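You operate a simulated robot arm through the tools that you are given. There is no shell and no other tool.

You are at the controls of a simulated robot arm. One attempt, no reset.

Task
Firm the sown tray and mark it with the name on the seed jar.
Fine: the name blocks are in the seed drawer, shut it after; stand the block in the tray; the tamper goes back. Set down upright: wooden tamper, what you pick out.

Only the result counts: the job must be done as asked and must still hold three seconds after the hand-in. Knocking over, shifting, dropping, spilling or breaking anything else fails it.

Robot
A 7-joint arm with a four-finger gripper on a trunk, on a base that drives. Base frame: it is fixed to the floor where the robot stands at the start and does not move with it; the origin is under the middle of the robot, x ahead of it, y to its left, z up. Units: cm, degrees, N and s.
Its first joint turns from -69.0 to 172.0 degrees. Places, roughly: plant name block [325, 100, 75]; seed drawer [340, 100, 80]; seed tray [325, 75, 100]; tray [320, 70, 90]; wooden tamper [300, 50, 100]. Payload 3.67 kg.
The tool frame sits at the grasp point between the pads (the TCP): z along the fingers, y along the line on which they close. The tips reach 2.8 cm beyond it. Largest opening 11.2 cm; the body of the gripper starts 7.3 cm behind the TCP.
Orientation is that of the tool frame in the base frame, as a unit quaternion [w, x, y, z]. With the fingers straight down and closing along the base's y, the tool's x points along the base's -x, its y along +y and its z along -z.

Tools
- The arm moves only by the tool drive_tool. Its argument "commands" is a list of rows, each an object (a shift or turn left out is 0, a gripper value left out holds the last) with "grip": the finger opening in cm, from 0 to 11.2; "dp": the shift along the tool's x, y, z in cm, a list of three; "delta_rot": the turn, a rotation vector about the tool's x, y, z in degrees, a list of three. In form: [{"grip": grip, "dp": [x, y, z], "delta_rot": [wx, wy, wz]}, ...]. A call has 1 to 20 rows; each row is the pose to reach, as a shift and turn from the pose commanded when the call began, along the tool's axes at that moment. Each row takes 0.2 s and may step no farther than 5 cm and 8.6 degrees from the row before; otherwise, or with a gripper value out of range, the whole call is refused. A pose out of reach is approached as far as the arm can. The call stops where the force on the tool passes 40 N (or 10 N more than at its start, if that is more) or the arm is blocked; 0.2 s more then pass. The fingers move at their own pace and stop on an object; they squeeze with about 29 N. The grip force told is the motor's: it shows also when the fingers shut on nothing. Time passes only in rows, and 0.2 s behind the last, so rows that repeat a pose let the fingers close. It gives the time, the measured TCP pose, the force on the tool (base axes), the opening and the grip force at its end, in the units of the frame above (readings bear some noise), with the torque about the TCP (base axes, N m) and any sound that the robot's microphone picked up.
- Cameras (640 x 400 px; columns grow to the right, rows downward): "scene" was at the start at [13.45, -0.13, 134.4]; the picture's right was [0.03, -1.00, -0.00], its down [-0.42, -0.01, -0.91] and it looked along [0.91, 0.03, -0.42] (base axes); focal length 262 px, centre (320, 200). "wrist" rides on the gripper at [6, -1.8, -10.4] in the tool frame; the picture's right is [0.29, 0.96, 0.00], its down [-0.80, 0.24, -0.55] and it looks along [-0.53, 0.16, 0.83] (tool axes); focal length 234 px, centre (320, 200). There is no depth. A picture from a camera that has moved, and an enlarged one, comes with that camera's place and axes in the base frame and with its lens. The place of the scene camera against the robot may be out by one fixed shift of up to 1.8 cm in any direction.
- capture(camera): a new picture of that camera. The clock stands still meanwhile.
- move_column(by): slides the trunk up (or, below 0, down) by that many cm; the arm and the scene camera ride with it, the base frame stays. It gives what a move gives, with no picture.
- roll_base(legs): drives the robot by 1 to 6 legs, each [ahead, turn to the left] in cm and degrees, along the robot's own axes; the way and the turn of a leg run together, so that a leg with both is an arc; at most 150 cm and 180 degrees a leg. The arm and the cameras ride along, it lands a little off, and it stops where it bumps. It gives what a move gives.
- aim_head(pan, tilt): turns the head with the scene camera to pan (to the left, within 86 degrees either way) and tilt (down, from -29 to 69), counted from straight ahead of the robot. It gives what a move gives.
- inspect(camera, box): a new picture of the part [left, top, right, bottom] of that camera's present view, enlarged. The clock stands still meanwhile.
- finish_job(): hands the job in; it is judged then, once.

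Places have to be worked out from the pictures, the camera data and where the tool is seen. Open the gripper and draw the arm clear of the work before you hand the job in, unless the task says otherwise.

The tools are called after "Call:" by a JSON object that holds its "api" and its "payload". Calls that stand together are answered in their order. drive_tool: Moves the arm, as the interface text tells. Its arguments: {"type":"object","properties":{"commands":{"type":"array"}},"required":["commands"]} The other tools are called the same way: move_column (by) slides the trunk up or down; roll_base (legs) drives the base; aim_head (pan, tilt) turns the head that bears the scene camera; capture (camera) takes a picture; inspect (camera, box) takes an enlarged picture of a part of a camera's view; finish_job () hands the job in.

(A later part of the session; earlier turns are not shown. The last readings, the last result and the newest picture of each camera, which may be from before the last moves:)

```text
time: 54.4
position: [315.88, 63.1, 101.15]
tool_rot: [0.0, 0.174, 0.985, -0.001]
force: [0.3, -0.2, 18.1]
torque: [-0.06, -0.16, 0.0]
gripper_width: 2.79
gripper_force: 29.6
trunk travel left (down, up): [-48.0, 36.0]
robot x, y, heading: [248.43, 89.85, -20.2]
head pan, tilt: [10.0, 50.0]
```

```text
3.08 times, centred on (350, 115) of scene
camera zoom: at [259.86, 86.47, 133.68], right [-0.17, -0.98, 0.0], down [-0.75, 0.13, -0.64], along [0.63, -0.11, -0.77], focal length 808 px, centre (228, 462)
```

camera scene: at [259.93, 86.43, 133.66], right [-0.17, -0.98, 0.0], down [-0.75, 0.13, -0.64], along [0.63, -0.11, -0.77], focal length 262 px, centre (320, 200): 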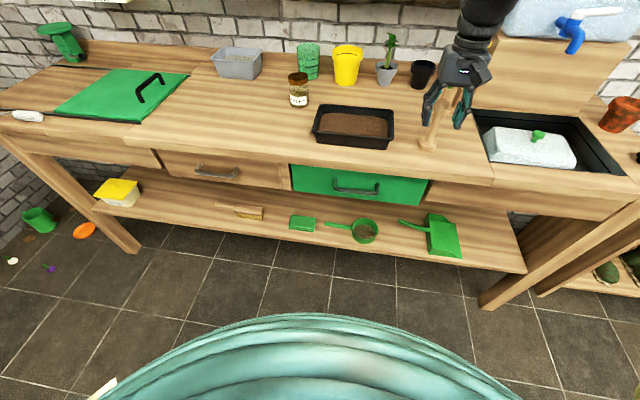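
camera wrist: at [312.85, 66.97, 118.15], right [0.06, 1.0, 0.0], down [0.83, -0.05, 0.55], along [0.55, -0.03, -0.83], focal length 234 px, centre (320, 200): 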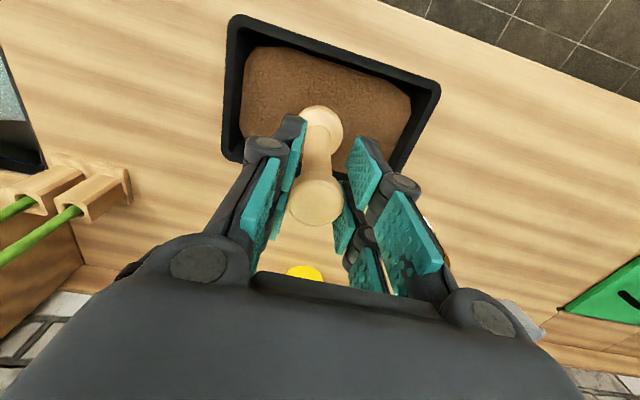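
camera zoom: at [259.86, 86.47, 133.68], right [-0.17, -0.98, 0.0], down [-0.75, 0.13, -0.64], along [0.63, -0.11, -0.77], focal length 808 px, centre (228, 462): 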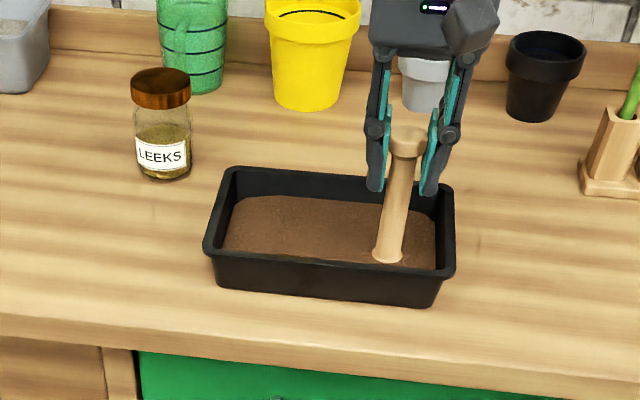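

18 N reached and the tray hasn't moved. I continue with the next spots along the front row.

Call:
{"api": "drive_tool", "payload": {"commands": [{"dp": [0, 0, -1.5]}, {"dp": [0, 0, -4.5]}, {"dp": [0, 2.3, -4.5]}, {"dp": [0, 4.6, -4.5]}, {"dp": [0, 4.6, -2]}, {"dp": [0, 4.6, -1.2]}, {"dp": [0, 4.6, -0.6]}, {"dp": [0, 4.6, 0]}, {"dp": [0, 4.6, 0.1]}, {"dp": [0, 4.6, 0.1]}]}}

Call:
{"api": "drive_tool", "payload": {"commands": [{"dp": [0, 0, -1.5]}, {"dp": [0, 0, -4.5]}, {"dp": [0, 2.3, -4.5]}, {"dp": [0, 4.6, -4.5]}, {"dp": [0, 4.6, -2]}, {"dp": [0, 4.6, -1.2]}, {"dp": [0, 4.6, -0.6]}, {"dp": [0, 4.6, 0]}, {"dp": [0, 4.6, 0]}]}}

Call:
{"api": "inspect", "payload": {"camera": "scene", "box": [250, 50, 450, 180]}}

```text
time: 56.6
position: [317.39, 67.51, 101.04]
tool_rot: [0.001, 0.174, 0.985, 0.0]
force: [0.3, 0.2, 21.5]
torque: [-0.09, -0.17, 0.0]
gripper_width: 2.8
gripper_force: 28.9
trunk travel left (down, up): [-48.0, 36.0]
robot x, y, heading: [248.12, 90.01, -19.8]
head pan, tilt: [10.0, 50.0]
```

```text
time: 58.6
position: [319.05, 71.62, 101.21]
tool_rot: [0.001, 0.173, 0.985, 0.0]
force: [0.6, -0.5, 21.0]
torque: [-0.03, -0.17, 0.01]
gripper_width: 2.78
gripper_force: 29.4
trunk travel left (down, up): [-48.0, 36.0]
robot x, y, heading: [248.39, 89.73, -19.9]
head pan, tilt: [10.0, 50.0]
```

```text
3.08 times, centred on (350, 115) of scene
camera zoom: at [259.83, 86.46, 133.69], right [-0.17, -0.98, 0.0], down [-0.75, 0.13, -0.64], along [0.63, -0.11, -0.77], focal length 808 px, centre (228, 462)
```

zoom: 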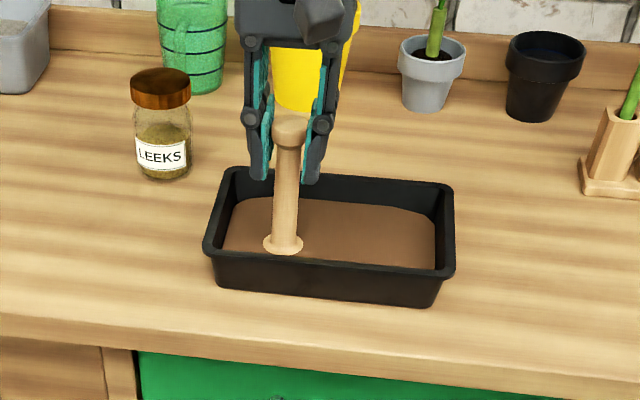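

The soil now looks smooth and levelled – the firming took. I lift the tamper and look at it closely.

Call:
{"api": "drive_tool", "payload": {"commands": [{"dp": [0, 0, -1]}, {"dp": [0, 0, -3.5]}, {"dp": [0, 0, -7]}, {"dp": [0, 0, -11]}, {"dp": [0, 0, -11]}]}}

Call:
{"api": "inspect", "payload": {"camera": "scene", "box": [300, 90, 410, 155]}}

Call:
{"api": "capture", "payload": {"camera": "wrist"}}

```text
time: 59.8
position: [319.29, 71.79, 111.96]
tool_rot: [-0.001, 0.173, 0.985, 0.0]
force: [-0.2, 0.9, 0.0]
torque: [-0.01, 0.03, -0.02]
gripper_width: 2.8
gripper_force: 28.7
trunk travel left (down, up): [-48.0, 36.0]
robot x, y, heading: [248.27, 89.65, -20.2]
head pan, tilt: [10.0, 50.0]
```

```text
5.82 times, centred on (355, 122) of scene
camera zoom: at [260.04, 86.41, 133.64], right [-0.17, -0.98, 0.0], down [-0.75, 0.13, -0.64], along [0.63, -0.11, -0.77], focal length 1527 px, centre (116, 651)
```

zoom: 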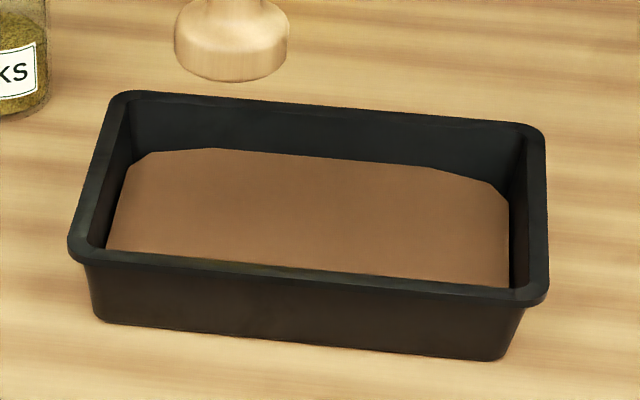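

```text
taken
camera wrist: at [313.06, 72.05, 122.38], right [0.06, 1.0, 0.0], down [0.83, -0.05, 0.55], along [0.55, -0.03, -0.83], focal length 234 px, centre (320, 200)
```

wrist: 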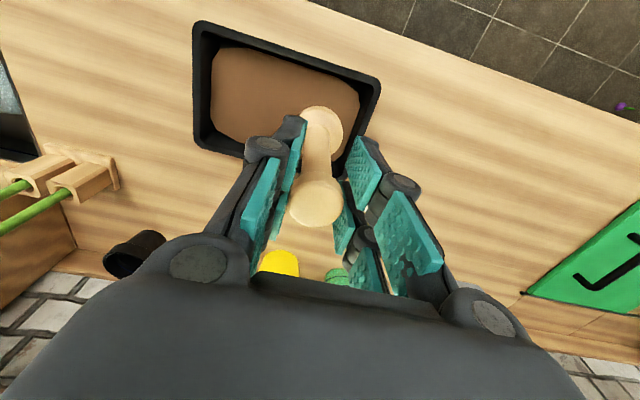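

The soil is evenly firmed. I carry the tamper back to its place at (310.3, 48.6).

Call:
{"api": "drive_tool", "payload": {"commands": [{"dp": [0, -4.5, -1]}, {"dp": [0, -9.2, -1]}, {"dp": [0.2, -14, -1]}, {"dp": [0.4, -18.8, -1]}, {"dp": [0.5, -23, -1]}, {"dp": [0.5, -24.8, -1]}, {"dp": [0.5, -24.8, 3]}, {"dp": [0.5, -24.8, 7]}, {"dp": [0.5, -24.8, 9.5]}, {"dp": [0.5, -24.8, 9.5]}]}}

Call:
{"api": "inspect", "payload": {"camera": "scene", "box": [390, 70, 490, 160]}}

```text
time: 62.0
position: [310.3, 48.52, 102.32]
tool_rot: [0.0, 0.173, 0.985, 0.0]
force: [-0.2, 0.6, -0.5]
torque: [0.0, -0.03, -0.01]
gripper_width: 2.79
gripper_force: 29.6
trunk travel left (down, up): [-48.0, 36.0]
robot x, y, heading: [248.64, 89.99, -20.3]
head pan, tilt: [10.0, 50.0]
```

```text
4.44 times, centred on (440, 115) of scene
camera zoom: at [259.95, 86.41, 133.66], right [-0.17, -0.98, 0.0], down [-0.75, 0.13, -0.64], along [0.63, -0.11, -0.77], focal length 1167 px, centre (-213, 578)
```

zoom: 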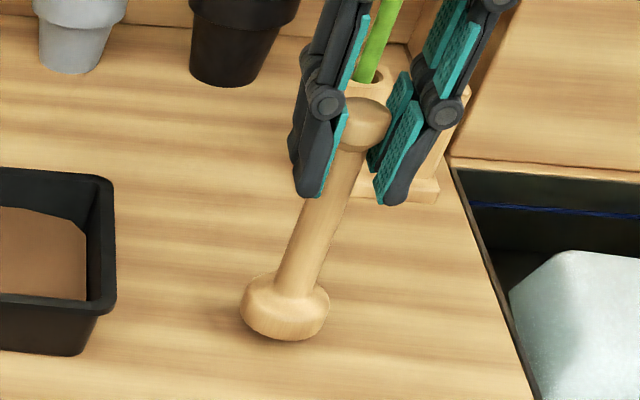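

Now about 1.7 cm above its spot. I lower gently until contact.

Call:
{"api": "drive_tool", "payload": {"commands": [{"dp": [0, 0, 0.5]}, {"dp": [0, 0, 1.0]}, {"dp": [0, 0, 1.3]}, {"dp": [0, 0, 1.5]}, {"dp": [0, 0, 1.5]}]}}

```text
time: 63.2
position: [310.21, 48.54, 100.97]
tool_rot: [0.0, 0.174, 0.985, 0.001]
force: [0.2, -0.1, -0.2]
torque: [0.0, 0.03, -0.03]
gripper_width: 2.79
gripper_force: 28.5
trunk travel left (down, up): [-48.0, 36.0]
robot x, y, heading: [248.45, 89.92, -20.1]
head pan, tilt: [10.0, 50.0]
```

Call:
{"api": "drive_tool", "payload": {"commands": [{"dp": [0, 0, 0.1]}, {"dp": [0, 0, 0.2]}, {"dp": [0, 0, 0.3]}, {"dp": [0, 0, 0.3]}]}}

Call:
{"api": "inspect", "payload": {"camera": "scene", "box": [390, 70, 490, 160]}}

```text
time: 64.2
position: [310.23, 48.64, 100.58]
tool_rot: [0.0, 0.173, 0.985, 0.0]
force: [0.1, 0.0, -0.8]
torque: [0.02, 0.06, 0.0]
gripper_width: 2.77
gripper_force: 28.3
trunk travel left (down, up): [-48.0, 36.0]
robot x, y, heading: [248.61, 90.05, -20.0]
head pan, tilt: [10.0, 50.0]
```

```text
4.44 times, centred on (440, 115) of scene
camera zoom: at [259.98, 86.4, 133.65], right [-0.17, -0.98, 0.0], down [-0.75, 0.13, -0.64], along [0.63, -0.11, -0.77], focal length 1167 px, centre (-213, 578)
```

zoom: 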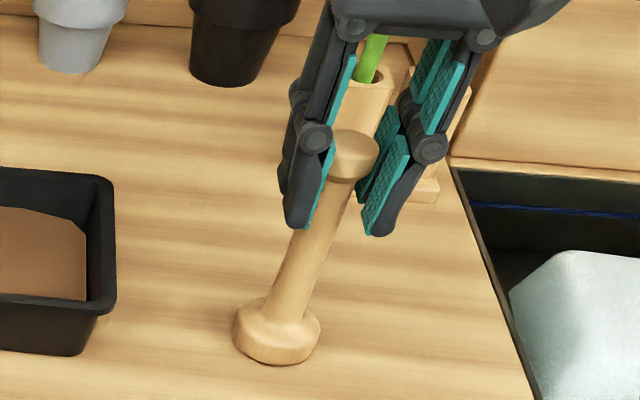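

The foot is about 0.65 cm to the right of where it originally stood (compared with the first picture). I lift a hair, shift it back along the bench, and lower to contact.

Call:
{"api": "drive_tool", "payload": {"commands": [{"dp": [0, 0, -0.5]}, {"dp": [0, 0.65, -0.5]}, {"dp": [0, 0.65, -0.5]}, {"dp": [0, 0.65, 0]}, {"dp": [0, 0.65, 0.15]}, {"dp": [0, 0.65, 0.15]}]}}

Call:
{"api": "inspect", "payload": {"camera": "scene", "box": [390, 70, 490, 160]}}

```text
time: 65.6
position: [310.23, 49.28, 100.49]
tool_rot: [0.0, 0.173, 0.985, -0.001]
force: [0.7, -0.2, -0.5]
torque: [0.01, -0.02, -0.03]
gripper_width: 2.81
gripper_force: 28.7
trunk travel left (down, up): [-48.0, 36.0]
robot x, y, heading: [248.41, 89.81, -20.2]
head pan, tilt: [10.0, 50.0]
```

```text
4.44 times, centred on (440, 115) of scene
camera zoom: at [259.98, 86.4, 133.65], right [-0.17, -0.98, 0.0], down [-0.75, 0.13, -0.64], along [0.63, -0.11, -0.77], focal length 1167 px, centre (-213, 578)
```

zoom: 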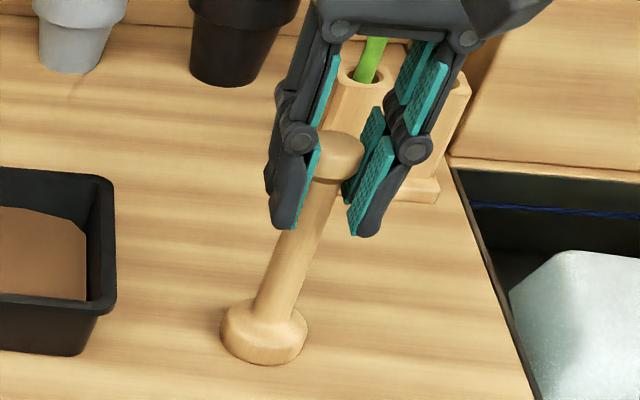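

It coincides with the original picture. I lower in tiny steps for contact.

Call:
{"api": "drive_tool", "payload": {"commands": [{"dp": [0, 0, 0.1]}, {"dp": [0, 0, 0.2]}, {"dp": [0, 0, 0.3]}, {"dp": [0, 0, 0.3]}]}}

```text
time: 66.6
position: [310.36, 49.31, 100.42]
tool_rot: [0.002, 0.174, 0.985, 0.0]
force: [3.0, -1.7, 24.3]
torque: [-0.08, -0.28, -0.02]
gripper_width: 2.8
gripper_force: 29.5
trunk travel left (down, up): [-48.0, 36.0]
robot x, y, heading: [248.25, 90.0, -20.0]
head pan, tilt: [10.0, 50.0]
```

Firm contact with the bench. I ease off, release, and rise clear.

Call:
{"api": "drive_tool", "payload": {"commands": [{"dp": [0, 0, -0.22]}, {"dp": [0, 0, -0.22]}, {"grip": 3.4, "dp": [0, 0, -0.22]}, {"grip": 5, "dp": [0, 0, -0.22]}, {"grip": 6, "dp": [0, 0, -0.22]}, {"grip": 6, "dp": [0, 0, -0.22]}]}}

Call:
{"api": "inspect", "payload": {"camera": "scene", "box": [390, 70, 490, 160]}}

Call:
{"api": "capture", "payload": {"camera": "wrist"}}

```text
time: 68.0
position: [310.44, 49.11, 100.41]
tool_rot: [0.0, 0.174, 0.985, -0.001]
force: [0.2, -0.9, 0.2]
torque: [-0.03, -0.01, 0.01]
gripper_width: 6.02
gripper_force: 0.1
trunk travel left (down, up): [-48.0, 36.0]
robot x, y, heading: [248.69, 90.13, -19.9]
head pan, tilt: [10.0, 50.0]
```

```text
4.44 times, centred on (440, 115) of scene
camera zoom: at [259.98, 86.4, 133.65], right [-0.17, -0.98, 0.0], down [-0.75, 0.13, -0.64], along [0.63, -0.11, -0.77], focal length 1167 px, centre (-213, 578)
```

zoom: 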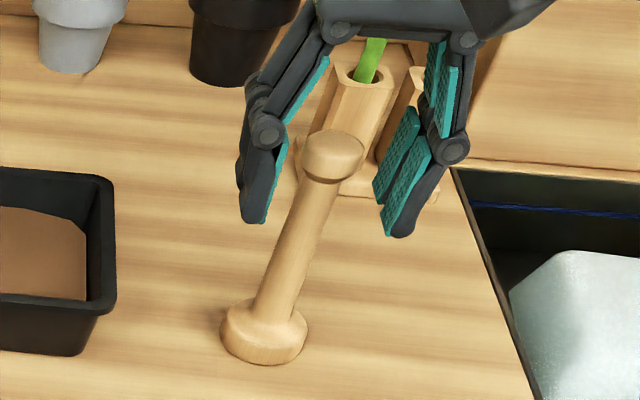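

```text
taken
camera wrist: at [304.1, 49.49, 110.91], right [0.06, 1.0, 0.0], down [0.83, -0.05, 0.55], along [0.55, -0.03, -0.83], focal length 234 px, centre (320, 200)
```

wrist: 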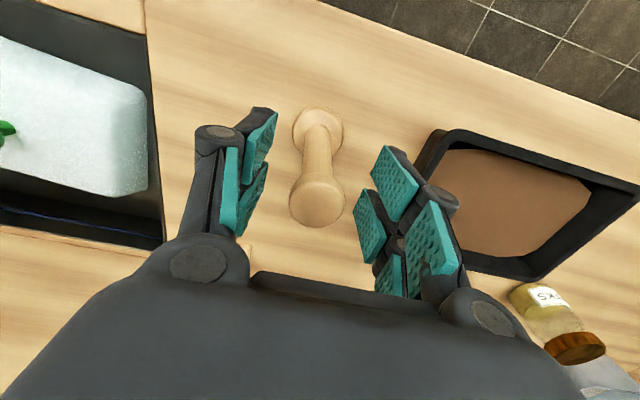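

The tamper stands upright exactly where it was. I raise the open gripper well clear.

Call:
{"api": "drive_tool", "payload": {"commands": [{"grip": 6, "dp": [0, 0, -4]}, {"dp": [0, 0, -8.5]}, {"dp": [0, 0, -13]}, {"dp": [0, 0, -18]}, {"dp": [0, 0, -22]}, {"dp": [5, 0, -23]}, {"dp": [10, 0, -23]}, {"dp": [14, 2, -23]}, {"dp": [18, 5, -23]}, {"dp": [21, 9, -23]}, {"dp": [23, 13.5, -23]}, {"dp": [25, 18, -23]}, {"dp": [27, 22.5, -23]}, {"dp": [29, 27, -23]}, {"dp": [31, 31.5, -23]}, {"dp": [33, 36, -23]}, {"dp": [34, 40.5, -23]}, {"dp": [35, 45, -23]}, {"dp": [36, 49.5, -23]}, {"dp": [36, 54, -23]}]}}

Call:
{"api": "capture", "payload": {"camera": "scene"}}

Call:
{"api": "capture", "payload": {"camera": "wrist"}}

```text
refused: row 6 steps farther than a row can; nothing moved
```

```text
taken
camera scene: at [259.98, 86.4, 133.65], right [-0.17, -0.98, 0.0], down [-0.75, 0.13, -0.64], along [0.63, -0.11, -0.77], focal length 262 px, centre (320, 200)
```

scene: 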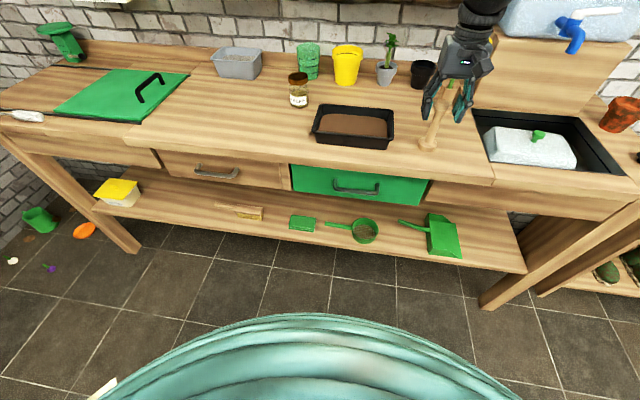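

```text
taken
camera wrist: at [304.1, 49.49, 110.91], right [0.06, 1.0, 0.0], down [0.83, -0.05, 0.55], along [0.55, -0.03, -0.83], focal length 234 px, centre (320, 200)
```

wrist: 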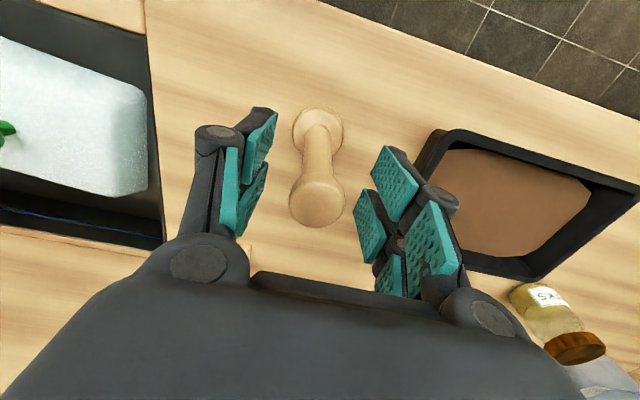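

The move was refused for one over-long step; I resend it with shorter steps.

Call:
{"api": "drive_tool", "payload": {"commands": [{"grip": 6, "dp": [0, 0, -4]}, {"dp": [0, 0, -8.5]}, {"dp": [0, 0, -13]}, {"dp": [0, 0, -18]}, {"dp": [0, 0, -22.5]}, {"dp": [4.5, 0, -23]}, {"dp": [9, 0, -23]}, {"dp": [13, 2, -23]}, {"dp": [17, 4.5, -23]}, {"dp": [20.5, 8, -23]}, {"dp": [23, 12, -23]}, {"dp": [25, 16, -23]}, {"dp": [27, 20, -23]}, {"dp": [29, 24, -23]}, {"dp": [31, 28, -23]}, {"dp": [33, 32, -23]}, {"dp": [34, 36, -23]}, {"dp": [35, 40, -23]}, {"dp": [36, 44, -23]}, {"dp": [36, 48, -23]}]}}

Call:
{"api": "capture", "payload": {"camera": "scene"}}

Call:
{"api": "capture", "payload": {"camera": "wrist"}}

```text
time: 72.2
position: [293.02, 106.88, 123.15]
tool_rot: [0.0, 0.173, 0.985, -0.001]
force: [1.1, 0.9, -1.0]
torque: [-0.06, 0.0, -0.02]
gripper_width: 5.99
gripper_force: 0.1
trunk travel left (down, up): [-48.0, 36.0]
robot x, y, heading: [248.26, 89.97, -19.7]
head pan, tilt: [10.0, 50.0]
```

```text
taken
camera scene: at [260.05, 86.62, 133.65], right [-0.17, -0.98, 0.0], down [-0.75, 0.13, -0.64], along [0.63, -0.11, -0.77], focal length 262 px, centre (320, 200)
```

scene: 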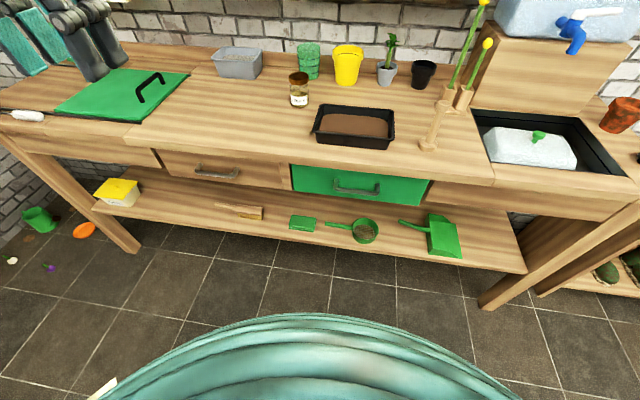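

```text
taken
camera wrist: at [286.7, 107.31, 133.67], right [0.06, 1.0, 0.0], down [0.83, -0.05, 0.55], along [0.55, -0.03, -0.83], focal length 234 px, centre (320, 200)
```

wrist: 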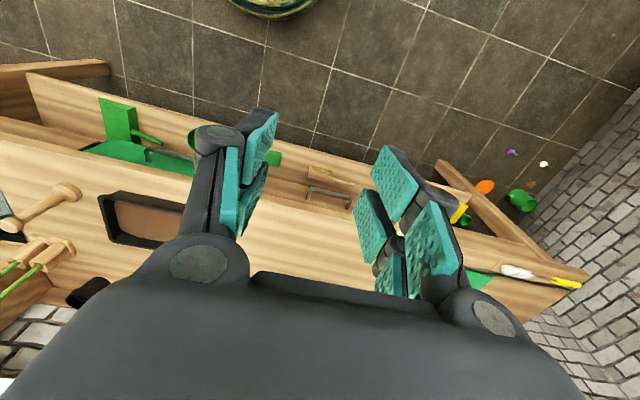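

The seed drawer's handle shows in the wrist view near (330,195), ahead of the gripper. I zoom for its place.

Call:
{"api": "inspect", "payload": {"camera": "wrist", "box": [270, 150, 390, 220]}}

Call:
{"api": "inspect", "payload": {"camera": "scene", "box": [140, 135, 300, 215]}}

```text
5.33 times, centred on (330, 185) of wrist
camera zoom: at [286.7, 107.31, 133.67], right [0.06, 1.0, 0.0], down [0.83, -0.05, 0.55], along [0.55, -0.03, -0.83], focal length 1249 px, centre (267, 280)
```

zoom: 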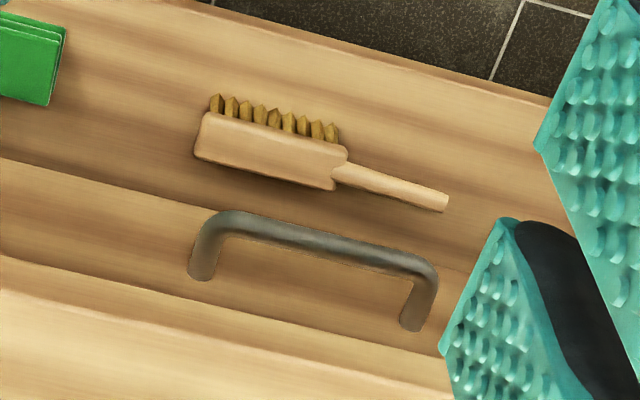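

```text
4.00 times, centred on (220, 175) of scene
camera zoom: at [260.05, 86.62, 133.65], right [-0.17, -0.98, 0.0], down [-0.75, 0.13, -0.64], along [0.63, -0.11, -0.77], focal length 1050 px, centre (720, 300)
```

zoom: 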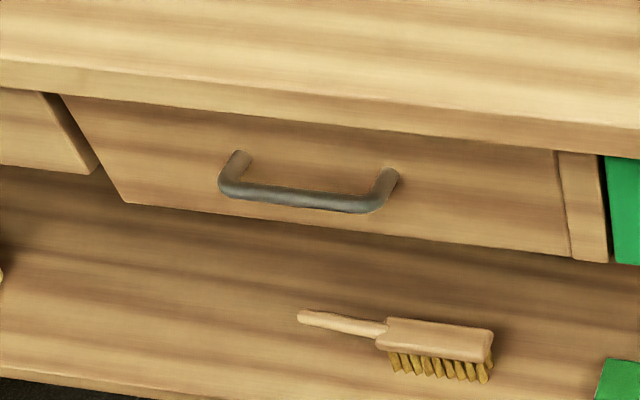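

The handle bar's centre computes to about (321.4, 108, 78.3), standing ~3.7 cm off the drawer face. I tip the tool 60° toward the bench, then roll it 90° so the fingers can close over the bar.

Call:
{"api": "drive_tool", "payload": {"commands": [{"delta_rot": [0, -8.5, 0]}, {"delta_rot": [0, -17, 0]}, {"delta_rot": [0, -25.5, 0]}, {"delta_rot": [0, -34, 0]}, {"delta_rot": [0, -42.5, 0]}, {"delta_rot": [0, -51, 0]}, {"delta_rot": [0, -60, 0]}]}}

```text
refused: row 7 steps farther than a row can; nothing moved
```

The last step was 9°; I resend with an extra row.

Call:
{"api": "drive_tool", "payload": {"commands": [{"delta_rot": [0, -8, 0]}, {"delta_rot": [0, -16, 0]}, {"delta_rot": [0, -24, 0]}, {"delta_rot": [0, -32, 0]}, {"delta_rot": [0, -40, 0]}, {"delta_rot": [0, -48, 0]}, {"delta_rot": [0, -54, 0]}, {"delta_rot": [0, -60, 0]}, {"delta_rot": [0, -60, 0]}]}}

Call:
{"api": "capture", "payload": {"camera": "scene"}}

```text
time: 74.2
position: [293.0, 106.62, 123.5]
tool_rot: [0.493, 0.15, 0.853, -0.087]
force: [1.1, 0.1, 0.3]
torque: [-0.03, -0.01, -0.01]
gripper_width: 6.01
gripper_force: 0.0
trunk travel left (down, up): [-48.0, 36.0]
robot x, y, heading: [248.36, 89.73, -19.9]
head pan, tilt: [10.0, 50.0]
```

```text
taken
camera scene: at [259.97, 86.41, 133.65], right [-0.17, -0.98, 0.0], down [-0.75, 0.13, -0.64], along [0.63, -0.11, -0.77], focal length 262 px, centre (320, 200)
```

scene: 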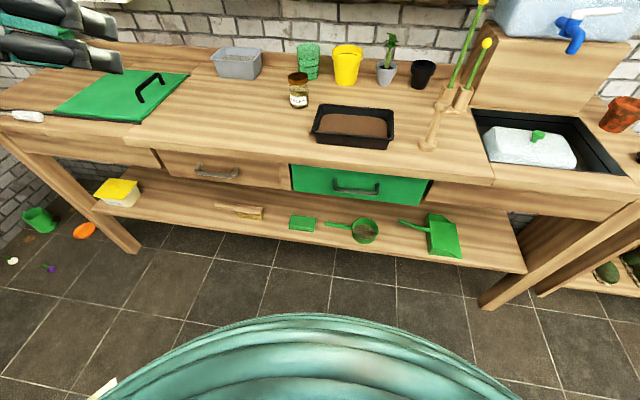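

The tilt went through. Now the roll by +90° about the tool axis.

Call:
{"api": "drive_tool", "payload": {"commands": [{"delta_rot": [0, 0, 8.5]}, {"delta_rot": [0, 0, 17]}, {"delta_rot": [0, 0, 25.5]}, {"delta_rot": [0, 0, 34]}, {"delta_rot": [0, 0, 42.5]}, {"delta_rot": [0, 0, 51]}, {"delta_rot": [0, 0, 59.5]}, {"delta_rot": [0, 0, 68]}, {"delta_rot": [0, 0, 76.5]}, {"delta_rot": [0, 0, 84]}, {"delta_rot": [0, 0, 90]}, {"delta_rot": [0, 0, 90]}]}}

Call:
{"api": "capture", "payload": {"camera": "wrist"}}

Call:
{"api": "aim_head", "payload": {"pan": 35, "tilt": 50}}

Call:
{"api": "capture", "payload": {"camera": "scene"}}

```text
time: 76.8
position: [302.5, 105.92, 135.96]
tool_rot: [0.407, 0.678, 0.567, 0.231]
force: [0.4, 0.1, -0.4]
torque: [-0.02, 0.0, 0.0]
gripper_width: 5.99
gripper_force: 0.1
out of reach, approached as far as the arm can: row 7, 8, 9, 10, 11, 12
trunk travel left (down, up): [-48.0, 36.0]
robot x, y, heading: [248.29, 90.05, -19.9]
head pan, tilt: [10.0, 50.0]
```

```text
taken
camera wrist: at [294.74, 114.71, 139.63], right [0.63, 0.25, 0.74], down [-0.49, -0.61, 0.62], along [0.61, -0.75, -0.26], focal length 234 px, centre (320, 200)
```

wrist: 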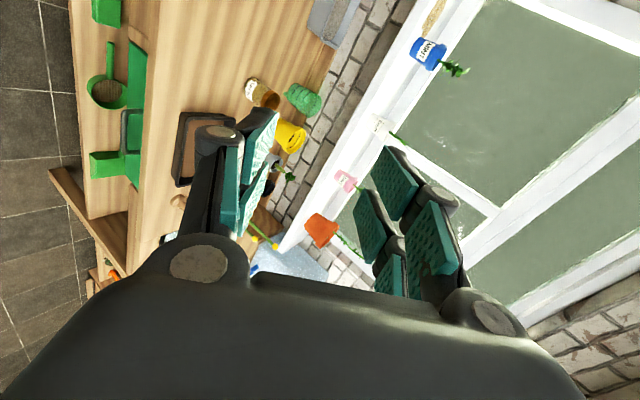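

```text
time: 77.7
position: [302.36, 105.97, 136.12]
tool_rot: [0.408, 0.676, 0.568, 0.233]
force: [1.4, 0.1, -1.2]
torque: [0.03, -0.01, 0.01]
gripper_width: 5.99
gripper_force: 0.0
trunk travel left (down, up): [-48.0, 36.0]
robot x, y, heading: [248.74, 90.19, -20.3]
head pan, tilt: [35.0, 50.0]
```

```text
taken
camera scene: at [259.84, 89.76, 133.65], right [0.26, -0.97, 0.0], down [-0.74, -0.2, -0.64], along [0.62, 0.17, -0.77], focal length 262 px, centre (320, 200)
```

scene: 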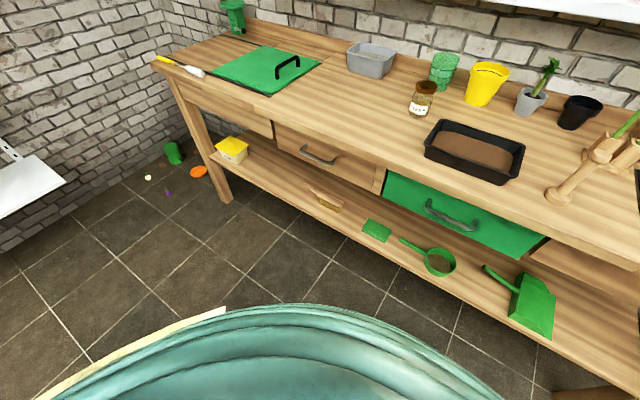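

The roll in that direction hits a limit near 55°. I roll back by 90° and check the pose.

Call:
{"api": "drive_tool", "payload": {"commands": [{"delta_rot": [0, 0, -8.5]}, {"delta_rot": [0, 0, -17]}, {"delta_rot": [0, 0, -25.5]}, {"delta_rot": [0, 0, -34]}, {"delta_rot": [0, 0, -42.5]}, {"delta_rot": [0, 0, -51]}, {"delta_rot": [0, 0, -59.5]}, {"delta_rot": [0, 0, -68]}, {"delta_rot": [0, 0, -76.5]}, {"delta_rot": [0, 0, -84]}, {"delta_rot": [0, 0, -90]}, {"delta_rot": [0, 0, -90]}]}}

```text
time: 80.3
position: [302.56, 106.16, 136.42]
tool_rot: [0.451, 0.077, 0.88, -0.124]
force: [-0.6, -0.8, 0.7]
torque: [0.0, 0.01, 0.01]
gripper_width: 6.01
gripper_force: 0.0
trunk travel left (down, up): [-48.0, 36.0]
robot x, y, heading: [248.46, 89.62, -20.2]
head pan, tilt: [35.0, 50.0]
```

The tool is now at a roll of about −10° with the axis 34° below horizontal. I try the roll in the other direction, another −80°.

Call:
{"api": "drive_tool", "payload": {"commands": [{"delta_rot": [0, 0, -8.5]}, {"delta_rot": [0, 0, -17]}, {"delta_rot": [0, 0, -25.5]}, {"delta_rot": [0, 0, -34]}, {"delta_rot": [0, 0, -42.5]}, {"delta_rot": [0, 0, -51]}, {"delta_rot": [0, 0, -59.5]}, {"delta_rot": [0, 0, -68]}, {"delta_rot": [0, 0, -76]}, {"delta_rot": [0, 0, -80]}, {"delta_rot": [0, 0, -80]}]}}

Call:
{"api": "capture", "payload": {"camera": "wrist"}}

```text
time: 82.7
position: [302.42, 106.12, 136.42]
tool_rot: [0.267, -0.506, 0.724, -0.385]
force: [-0.8, 0.0, 0.3]
torque: [0.0, -0.02, 0.0]
gripper_width: 6.0
gripper_force: 0.0
trunk travel left (down, up): [-48.0, 36.0]
robot x, y, heading: [248.4, 89.74, -20.0]
head pan, tilt: [35.0, 50.0]
```

```text
taken
camera wrist: at [293.27, 103.15, 143.84], right [-0.6, -0.09, -0.79], down [-0.28, 0.95, 0.11], along [0.74, 0.29, -0.6], focal length 234 px, centre (320, 200)
```

wrist: 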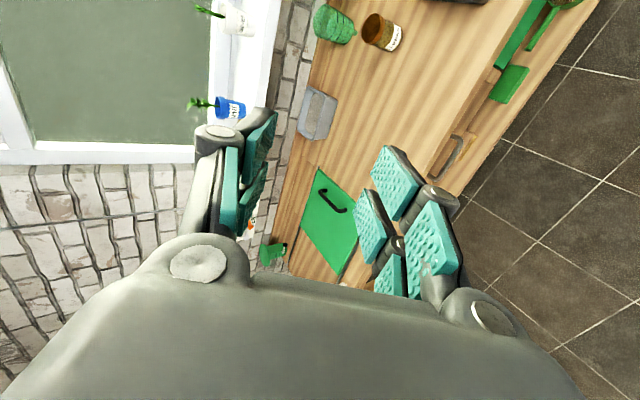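

This roll works: fingers now close in the vertical plane across the handle. I zoom on the handle from this new viewpoint to fix its height.

Call:
{"api": "inspect", "payload": {"camera": "wrist", "box": [410, 110, 500, 200]}}

Call:
{"api": "inspect", "payload": {"camera": "scene", "box": [260, 110, 400, 220]}}

```text
4.44 times, centred on (455, 155) of wrist
camera zoom: at [293.27, 103.15, 143.84], right [-0.6, -0.09, -0.79], down [-0.28, 0.95, 0.11], along [0.74, 0.29, -0.6], focal length 1041 px, centre (-280, 400)
```

zoom: 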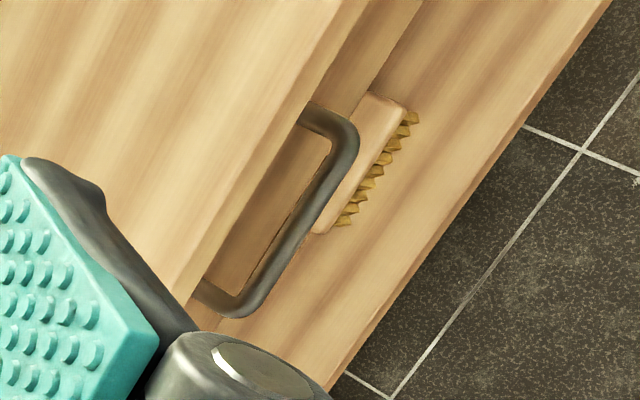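

```text
3.64 times, centred on (330, 165) of scene
camera zoom: at [259.83, 89.76, 133.65], right [0.26, -0.97, 0.0], down [-0.74, -0.2, -0.64], along [0.62, 0.17, -0.77], focal length 954 px, centre (284, 327)
```

zoom: 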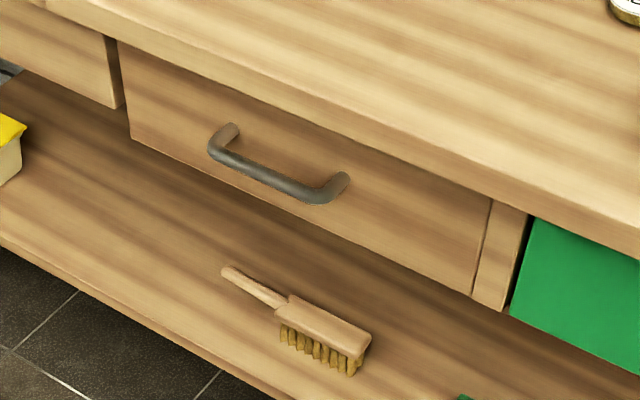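

Triangulated again, the bar centre is about (320.7, 108.1, 79). I bring the tool straight down 40 cm, staying some 16 cm in front of the bench.

Call:
{"api": "drive_tool", "payload": {"commands": [{"dp": [0, 4.1, 2.75]}, {"dp": [0, 8.2, 5.5]}, {"dp": [0, 12.3, 8.25]}, {"dp": [0, 16.4, 11.0]}, {"dp": [0, 20.5, 13.75]}, {"dp": [0, 24.6, 16.5]}, {"dp": [0, 28.7, 19.25]}, {"dp": [0, 32.8, 22.0]}, {"dp": [0, 32.8, 22.0]}]}}

Call:
{"api": "capture", "payload": {"camera": "scene"}}

```text
time: 84.9
position: [304.01, 103.91, 104.06]
tool_rot: [0.307, -0.466, 0.743, -0.368]
force: [0.2, -0.5, 0.0]
torque: [0.05, -0.02, 0.04]
gripper_width: 6.03
gripper_force: 0.0
trunk travel left (down, up): [-48.0, 36.0]
robot x, y, heading: [248.86, 89.94, -19.7]
head pan, tilt: [35.0, 50.0]
stopped in row 9: the arm was blocked; the commanded pose is now the measured one
```

```text
taken
camera scene: at [259.86, 89.57, 133.65], right [0.26, -0.97, 0.0], down [-0.74, -0.2, -0.64], along [0.62, 0.17, -0.77], focal length 262 px, centre (320, 200)
```

scene: 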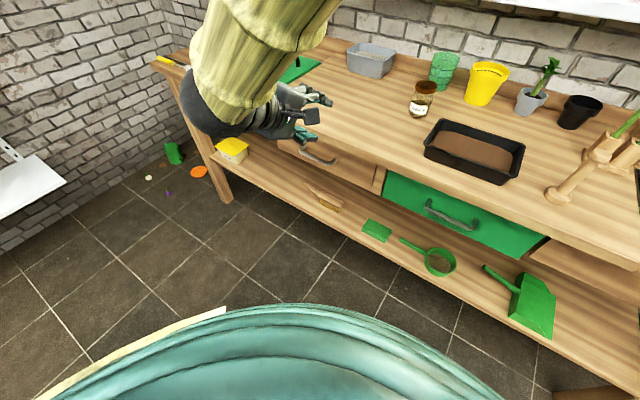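

The arm itself stopped near z 104, so the remaining descent goes through the trunk. Nothing is in the way in front of the bench; I lower by 22 cm.

Call:
{"api": "move_column", "payload": {"by": -22}}

Call:
{"api": "capture", "payload": {"camera": "scene"}}

Call:
{"api": "capture", "payload": {"camera": "wrist"}}

```text
time: 87.2
position: [303.93, 104.02, 82.02]
tool_rot: [0.307, -0.466, 0.743, -0.369]
force: [0.2, 0.0, 0.5]
torque: [0.0, 0.02, -0.02]
gripper_width: 6.03
gripper_force: 0.1
trunk travel left (down, up): [-26.0, 58.0]
robot x, y, heading: [248.62, 89.82, -20.2]
head pan, tilt: [35.0, 50.0]
```

```text
taken
camera scene: at [259.81, 89.78, 111.66], right [0.26, -0.97, 0.0], down [-0.74, -0.2, -0.64], along [0.62, 0.17, -0.77], focal length 262 px, centre (320, 200)
```

scene: 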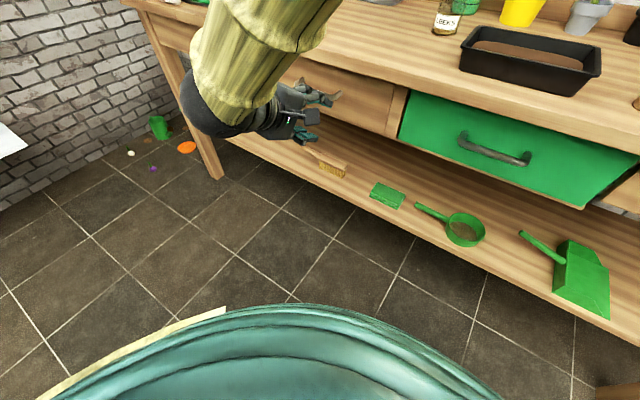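

```text
taken
camera wrist: at [294.21, 100.66, 88.65], right [-0.56, 0.02, -0.83], down [-0.25, 0.95, 0.19], along [0.79, 0.32, -0.52], focal length 234 px, centre (320, 200)
```

wrist: 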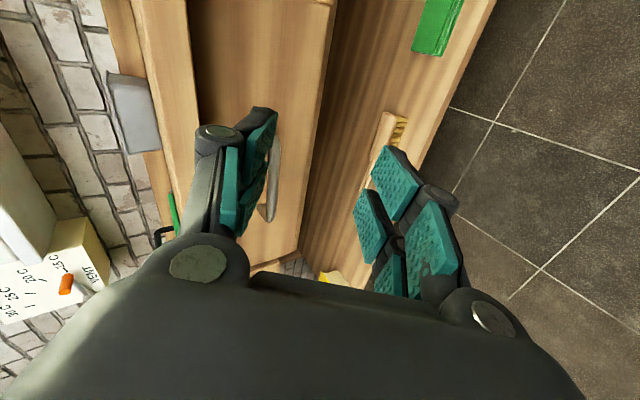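

Bar recomputed from here: (320.5, 107.6, 78.4). I tilt the tool 20° nearer to horizontal and take out the small roll error before approaching.

Call:
{"api": "drive_tool", "payload": {"commands": [{"delta_rot": [7, 0, -2.5]}, {"delta_rot": [14, 0, -5]}, {"delta_rot": [20, 0, -7.5]}, {"delta_rot": [20, 0, -7.5]}]}}

Call:
{"api": "capture", "payload": {"camera": "wrist"}}

```text
time: 88.4
position: [304.85, 101.82, 88.77]
tool_rot: [0.39, -0.411, 0.654, -0.5]
force: [0.1, -0.4, -0.4]
torque: [0.03, -0.03, -0.01]
gripper_width: 5.98
gripper_force: 0.1
trunk travel left (down, up): [-26.0, 58.0]
robot x, y, heading: [248.47, 89.7, -19.9]
head pan, tilt: [35.0, 50.0]
stopped in row 4: the arm was blocked; the commanded pose is now the measured one
```

```text
taken
camera wrist: at [293.31, 99.43, 92.16], right [-0.25, -0.11, -0.96], down [-0.26, 0.96, -0.05], along [0.93, 0.24, -0.27], focal length 234 px, centre (320, 200)
```

wrist: 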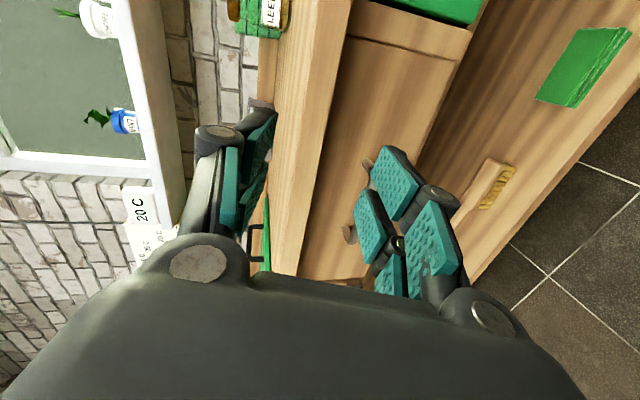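

The arm is folded too tightly here for a horizontal tool. I raise the trunk for clearance and shift the base about 25 cm to the right along the bench so the drawer lies further out on my left.

Call:
{"api": "move_column", "payload": {"by": 45}}

Call:
{"api": "roll_base", "payload": {"legs": [[0, -90], [26, 0], [0, 90]]}}

Call:
{"api": "capture", "payload": {"camera": "scene"}}

Call:
{"api": "capture", "payload": {"camera": "wrist"}}

```text
refused: 45 is not a number from -40 to 40
```

```text
time: 98.0
position: [295.59, 76.76, 88.79]
tool_rot: [0.386, -0.409, 0.657, -0.502]
force: [-0.3, 0.2, 0.9]
torque: [-0.03, -0.02, 0.03]
gripper_width: 5.98
gripper_force: 0.0
trunk travel left (down, up): [-26.0, 58.0]
robot x, y, heading: [239.45, 65.04, -20.5]
head pan, tilt: [35.0, 50.0]
```

```text
taken
camera scene: at [250.59, 65.09, 111.65], right [0.25, -0.97, 0.0], down [-0.74, -0.19, -0.64], along [0.62, 0.16, -0.77], focal length 262 px, centre (320, 200)
```

scene: 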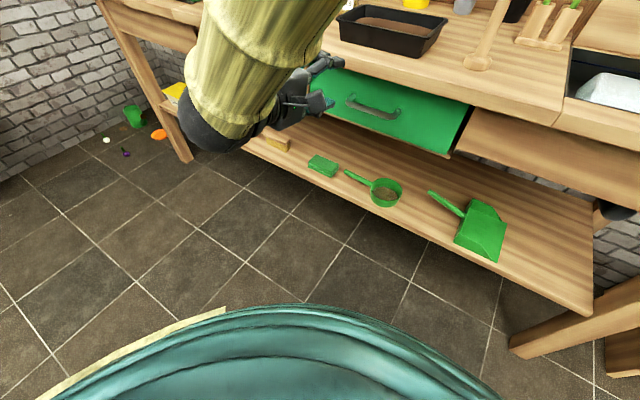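

```text
taken
camera wrist: at [284.23, 74.41, 92.09], right [-0.25, -0.11, -0.96], down [-0.25, 0.97, -0.05], along [0.94, 0.23, -0.27], focal length 234 px, centre (320, 200)
```

wrist: 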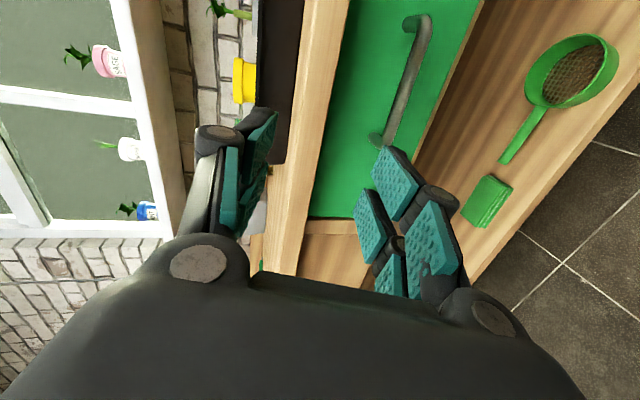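

The column call was refused (limit 40) while the base move still ran; the readings show no bump, and tray, tamper and sticks look in place. The drawer handle is now at 61 cm ahead, 68 cm left; I move the tool left along the bench at this safe distance.

Call:
{"api": "drive_tool", "payload": {"commands": [{"dp": [-4.5, 0, 0]}, {"dp": [-9, 0, 0]}, {"dp": [-13.5, 0, 0]}, {"dp": [-18, 0, 0]}, {"dp": [-22.5, 0, 0]}, {"dp": [-27, 0, 0]}, {"dp": [-31.5, 0, 0]}, {"dp": [-36, 0, 0]}, {"dp": [-36, 0, 0]}]}}

Call:
{"api": "capture", "payload": {"camera": "wrist"}}

Call:
{"api": "capture", "payload": {"camera": "scene"}}

```text
time: 98.8
position: [298.52, 84.7, 110.42]
tool_rot: [0.463, -0.305, 0.608, -0.568]
force: [-1.2, 0.3, 0.8]
torque: [0.04, 0.02, -0.04]
gripper_width: 6.02
gripper_force: 0.0
out of reach, approached as far as the arm can: row 4
trunk travel left (down, up): [-26.0, 58.0]
robot x, y, heading: [239.14, 65.82, -20.6]
head pan, tilt: [35.0, 50.0]
stopped in row 4: the arm was blocked; the commanded pose is now the measured one
```

```text
taken
camera wrist: at [286.39, 83.29, 110.19], right [0.04, -0.1, -0.99], down [-0.16, 0.98, -0.1], along [0.99, 0.16, 0.02], focal length 234 px, centre (320, 200)
```

wrist: 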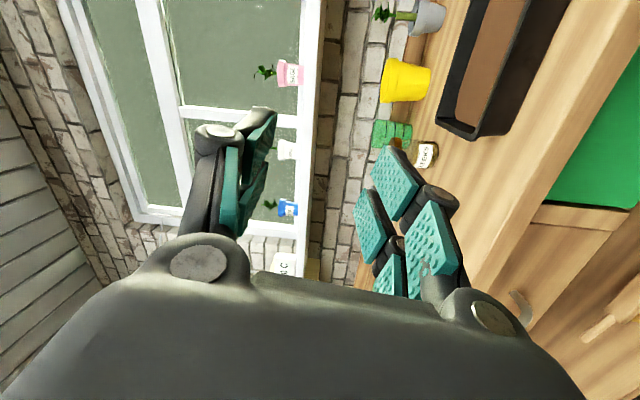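

```text
taken
camera scene: at [250.49, 65.19, 111.66], right [0.25, -0.97, 0.0], down [-0.74, -0.19, -0.64], along [0.62, 0.16, -0.77], focal length 262 px, centre (320, 200)
```

scene: 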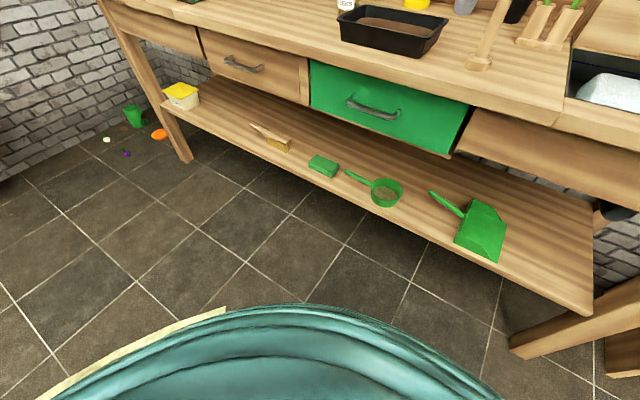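

The arm drifts up because it is working too low relative to its shoulder. I lower the trunk by 25 cm so the arm itself works higher; the tool stays well in front of the bench.

Call:
{"api": "move_column", "payload": {"by": -25}}

```text
time: 101.4
position: [298.61, 84.7, 85.36]
tool_rot: [0.463, -0.305, 0.607, -0.569]
force: [0.5, -0.8, -0.4]
torque: [-0.01, -0.03, 0.0]
gripper_width: 6.01
gripper_force: 0.1
trunk travel left (down, up): [-1.0, 83.0]
robot x, y, heading: [239.42, 65.19, -20.8]
head pan, tilt: [35.0, 50.0]
```

Now I correct the roll and bring the tool to about 12° below horizontal.

Call:
{"api": "drive_tool", "payload": {"commands": [{"delta_rot": [-5.3, 0, -4.2]}, {"delta_rot": [-10.6, 0, -8.4]}, {"delta_rot": [-16, 0, -12.5]}, {"delta_rot": [-16, 0, -12.5]}]}}

Call:
{"api": "capture", "payload": {"camera": "wrist"}}

Call:
{"api": "capture", "payload": {"camera": "scene"}}

```text
time: 102.4
position: [298.56, 84.79, 85.43]
tool_rot: [0.351, -0.432, 0.643, -0.526]
force: [0.2, -0.2, 0.2]
torque: [0.01, 0.02, -0.02]
gripper_width: 5.99
gripper_force: 0.0
trunk travel left (down, up): [-1.0, 83.0]
robot x, y, heading: [239.33, 65.31, -20.7]
head pan, tilt: [35.0, 50.0]
```

```text
taken
camera wrist: at [287.18, 82.95, 89.32], right [-0.29, -0.19, -0.94], down [-0.24, 0.96, -0.12], along [0.93, 0.19, -0.32], focal length 234 px, centre (320, 200)
```

wrist: 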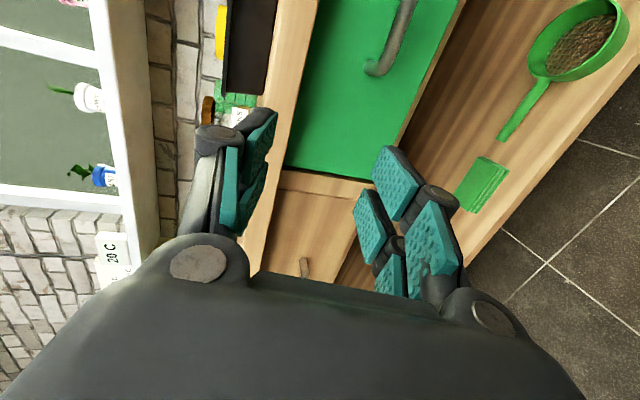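

```text
taken
camera scene: at [250.58, 65.11, 86.65], right [0.25, -0.97, 0.0], down [-0.74, -0.19, -0.64], along [0.62, 0.16, -0.77], focal length 262 px, centre (320, 200)
```

scene: 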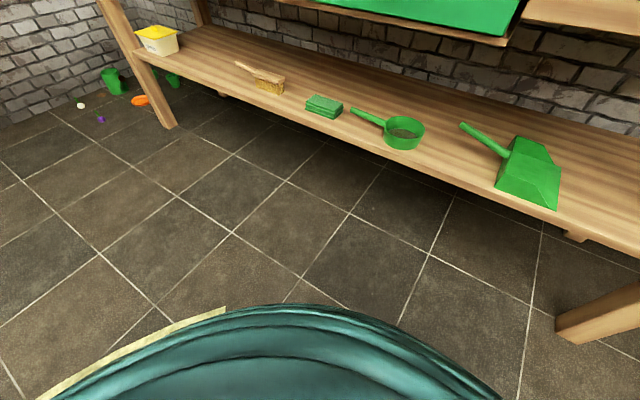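

The orientation is reached now. I tilt the head to watch the drawer and move left to 12 cm in front of the handle.

Call:
{"api": "aim_head", "payload": {"pan": 42, "tilt": 12}}

Call:
{"api": "drive_tool", "payload": {"commands": [{"dp": [-4.5, 0, 0]}, {"dp": [-9, 0, 0]}, {"dp": [-13.5, 0, 0]}, {"dp": [-18, 1, 0.2]}, {"dp": [-22, 2.5, 0.4]}, {"dp": [-26, 4, 0.6]}, {"dp": [-29.6, 4.46, 0.6]}, {"dp": [-29.6, 4.46, 0.6]}]}}

Call:
{"api": "capture", "payload": {"camera": "wrist"}}

Call:
{"api": "capture", "payload": {"camera": "scene"}}

```text
time: 103.5
position: [298.59, 84.77, 85.4]
tool_rot: [0.352, -0.431, 0.644, -0.526]
force: [1.1, -0.3, -0.9]
torque: [0.01, -0.01, 0.01]
gripper_width: 6.0
gripper_force: 0.0
trunk travel left (down, up): [-1.0, 83.0]
robot x, y, heading: [239.15, 65.35, -20.5]
head pan, tilt: [42.0, 12.0]
```

```text
time: 105.5
position: [303.07, 86.59, 94.33]
tool_rot: [0.378, -0.378, 0.672, -0.513]
force: [0.4, -0.8, 1.2]
torque: [0.02, 0.01, -0.02]
gripper_width: 6.02
gripper_force: 0.0
out of reach, approached as far as the arm can: row 3, 4, 5, 6, 7, 8
trunk travel left (down, up): [-1.0, 83.0]
robot x, y, heading: [238.81, 65.45, -20.5]
head pan, tilt: [42.0, 12.0]
stopped in row 8: the arm was blocked; the commanded pose is now the measured one
```

```text
taken
camera wrist: at [291.35, 85.07, 97.42], right [-0.24, -0.08, -0.97], down [-0.19, 0.98, -0.03], along [0.95, 0.17, -0.25], focal length 234 px, centre (320, 200)
```

wrist: 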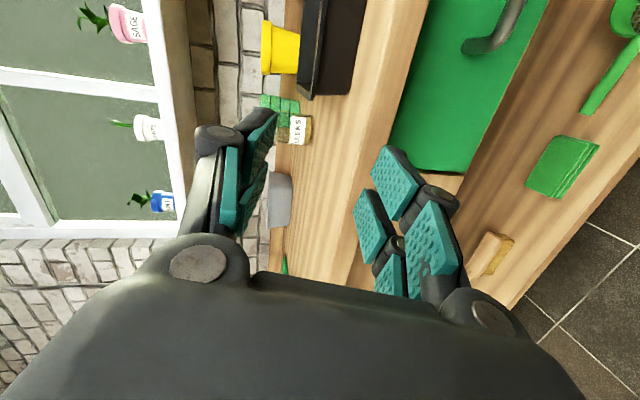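

```text
taken
camera scene: at [251.8, 66.59, 92.52], right [0.37, -0.93, 0.0], down [-0.19, -0.08, -0.98], along [0.91, 0.36, -0.21], focal length 262 px, centre (320, 200)
```

scene: 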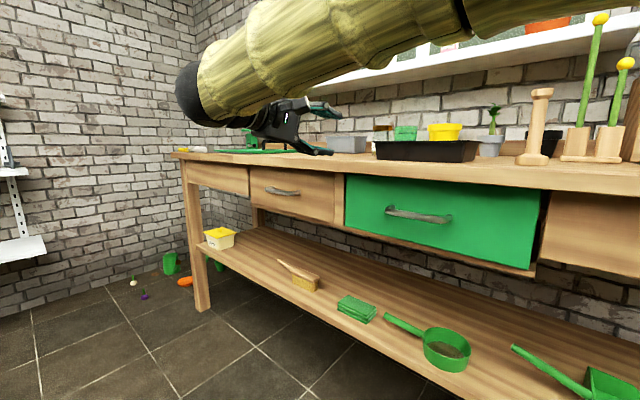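

The wrist is bent to its limit when reaching far left; standing straight in front of the drawer and further back is better (the trolley does not extend there). I first raise the trunk for a clear sweep.

Call:
{"api": "move_column", "payload": {"by": 40}}

```text
time: 109.3
position: [303.16, 86.75, 134.09]
tool_rot: [0.378, -0.379, 0.672, -0.511]
force: [0.5, 0.2, 0.8]
torque: [-0.03, -0.03, -0.03]
gripper_width: 6.01
gripper_force: 0.0
trunk travel left (down, up): [-41.0, 43.0]
robot x, y, heading: [239.28, 65.58, -20.5]
head pan, tilt: [42.0, 12.0]
```

Tool is at z 134, above everything nearby. I turn left, drive along the aisle and turn back to face the seed drawer.

Call:
{"api": "roll_base", "payload": {"legs": [[0, 106], [65, 0], [0, -106]]}}

Call:
{"api": "aim_head", "payload": {"pan": 0, "tilt": 40}}

Call:
{"api": "capture", "payload": {"camera": "scene"}}

```text
time: 121.8
position: [307.13, 151.33, 134.17]
tool_rot: [0.38, -0.38, 0.671, -0.511]
force: [-0.3, -0.8, -0.5]
torque: [-0.02, -0.01, 0.01]
gripper_width: 6.02
gripper_force: 0.0
trunk travel left (down, up): [-41.0, 43.0]
robot x, y, heading: [243.15, 129.89, -20.3]
head pan, tilt: [42.0, 12.0]
```

```text
time: 122.9
position: [307.25, 151.2, 134.29]
tool_rot: [0.38, -0.381, 0.671, -0.51]
force: [-0.1, 0.4, 0.1]
torque: [0.0, -0.01, -0.02]
gripper_width: 5.99
gripper_force: 0.0
trunk travel left (down, up): [-41.0, 43.0]
robot x, y, heading: [243.31, 129.69, -20.4]
head pan, tilt: [0.0, 40.0]
```

```text
taken
camera scene: at [255.34, 124.5, 128.08], right [-0.34, -0.94, 0.0], down [-0.6, 0.22, -0.77], along [0.72, -0.26, -0.64], focal length 262 px, centre (320, 200)
```

scene: 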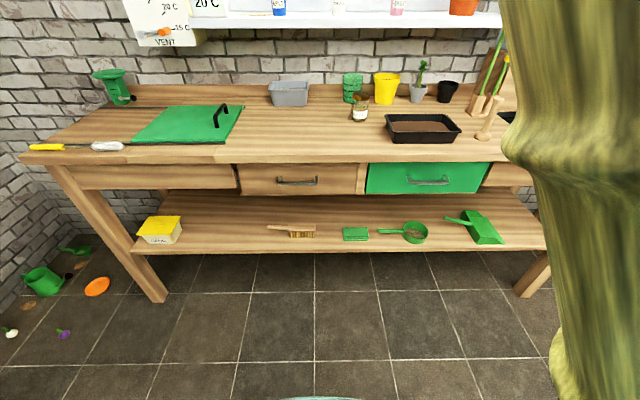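

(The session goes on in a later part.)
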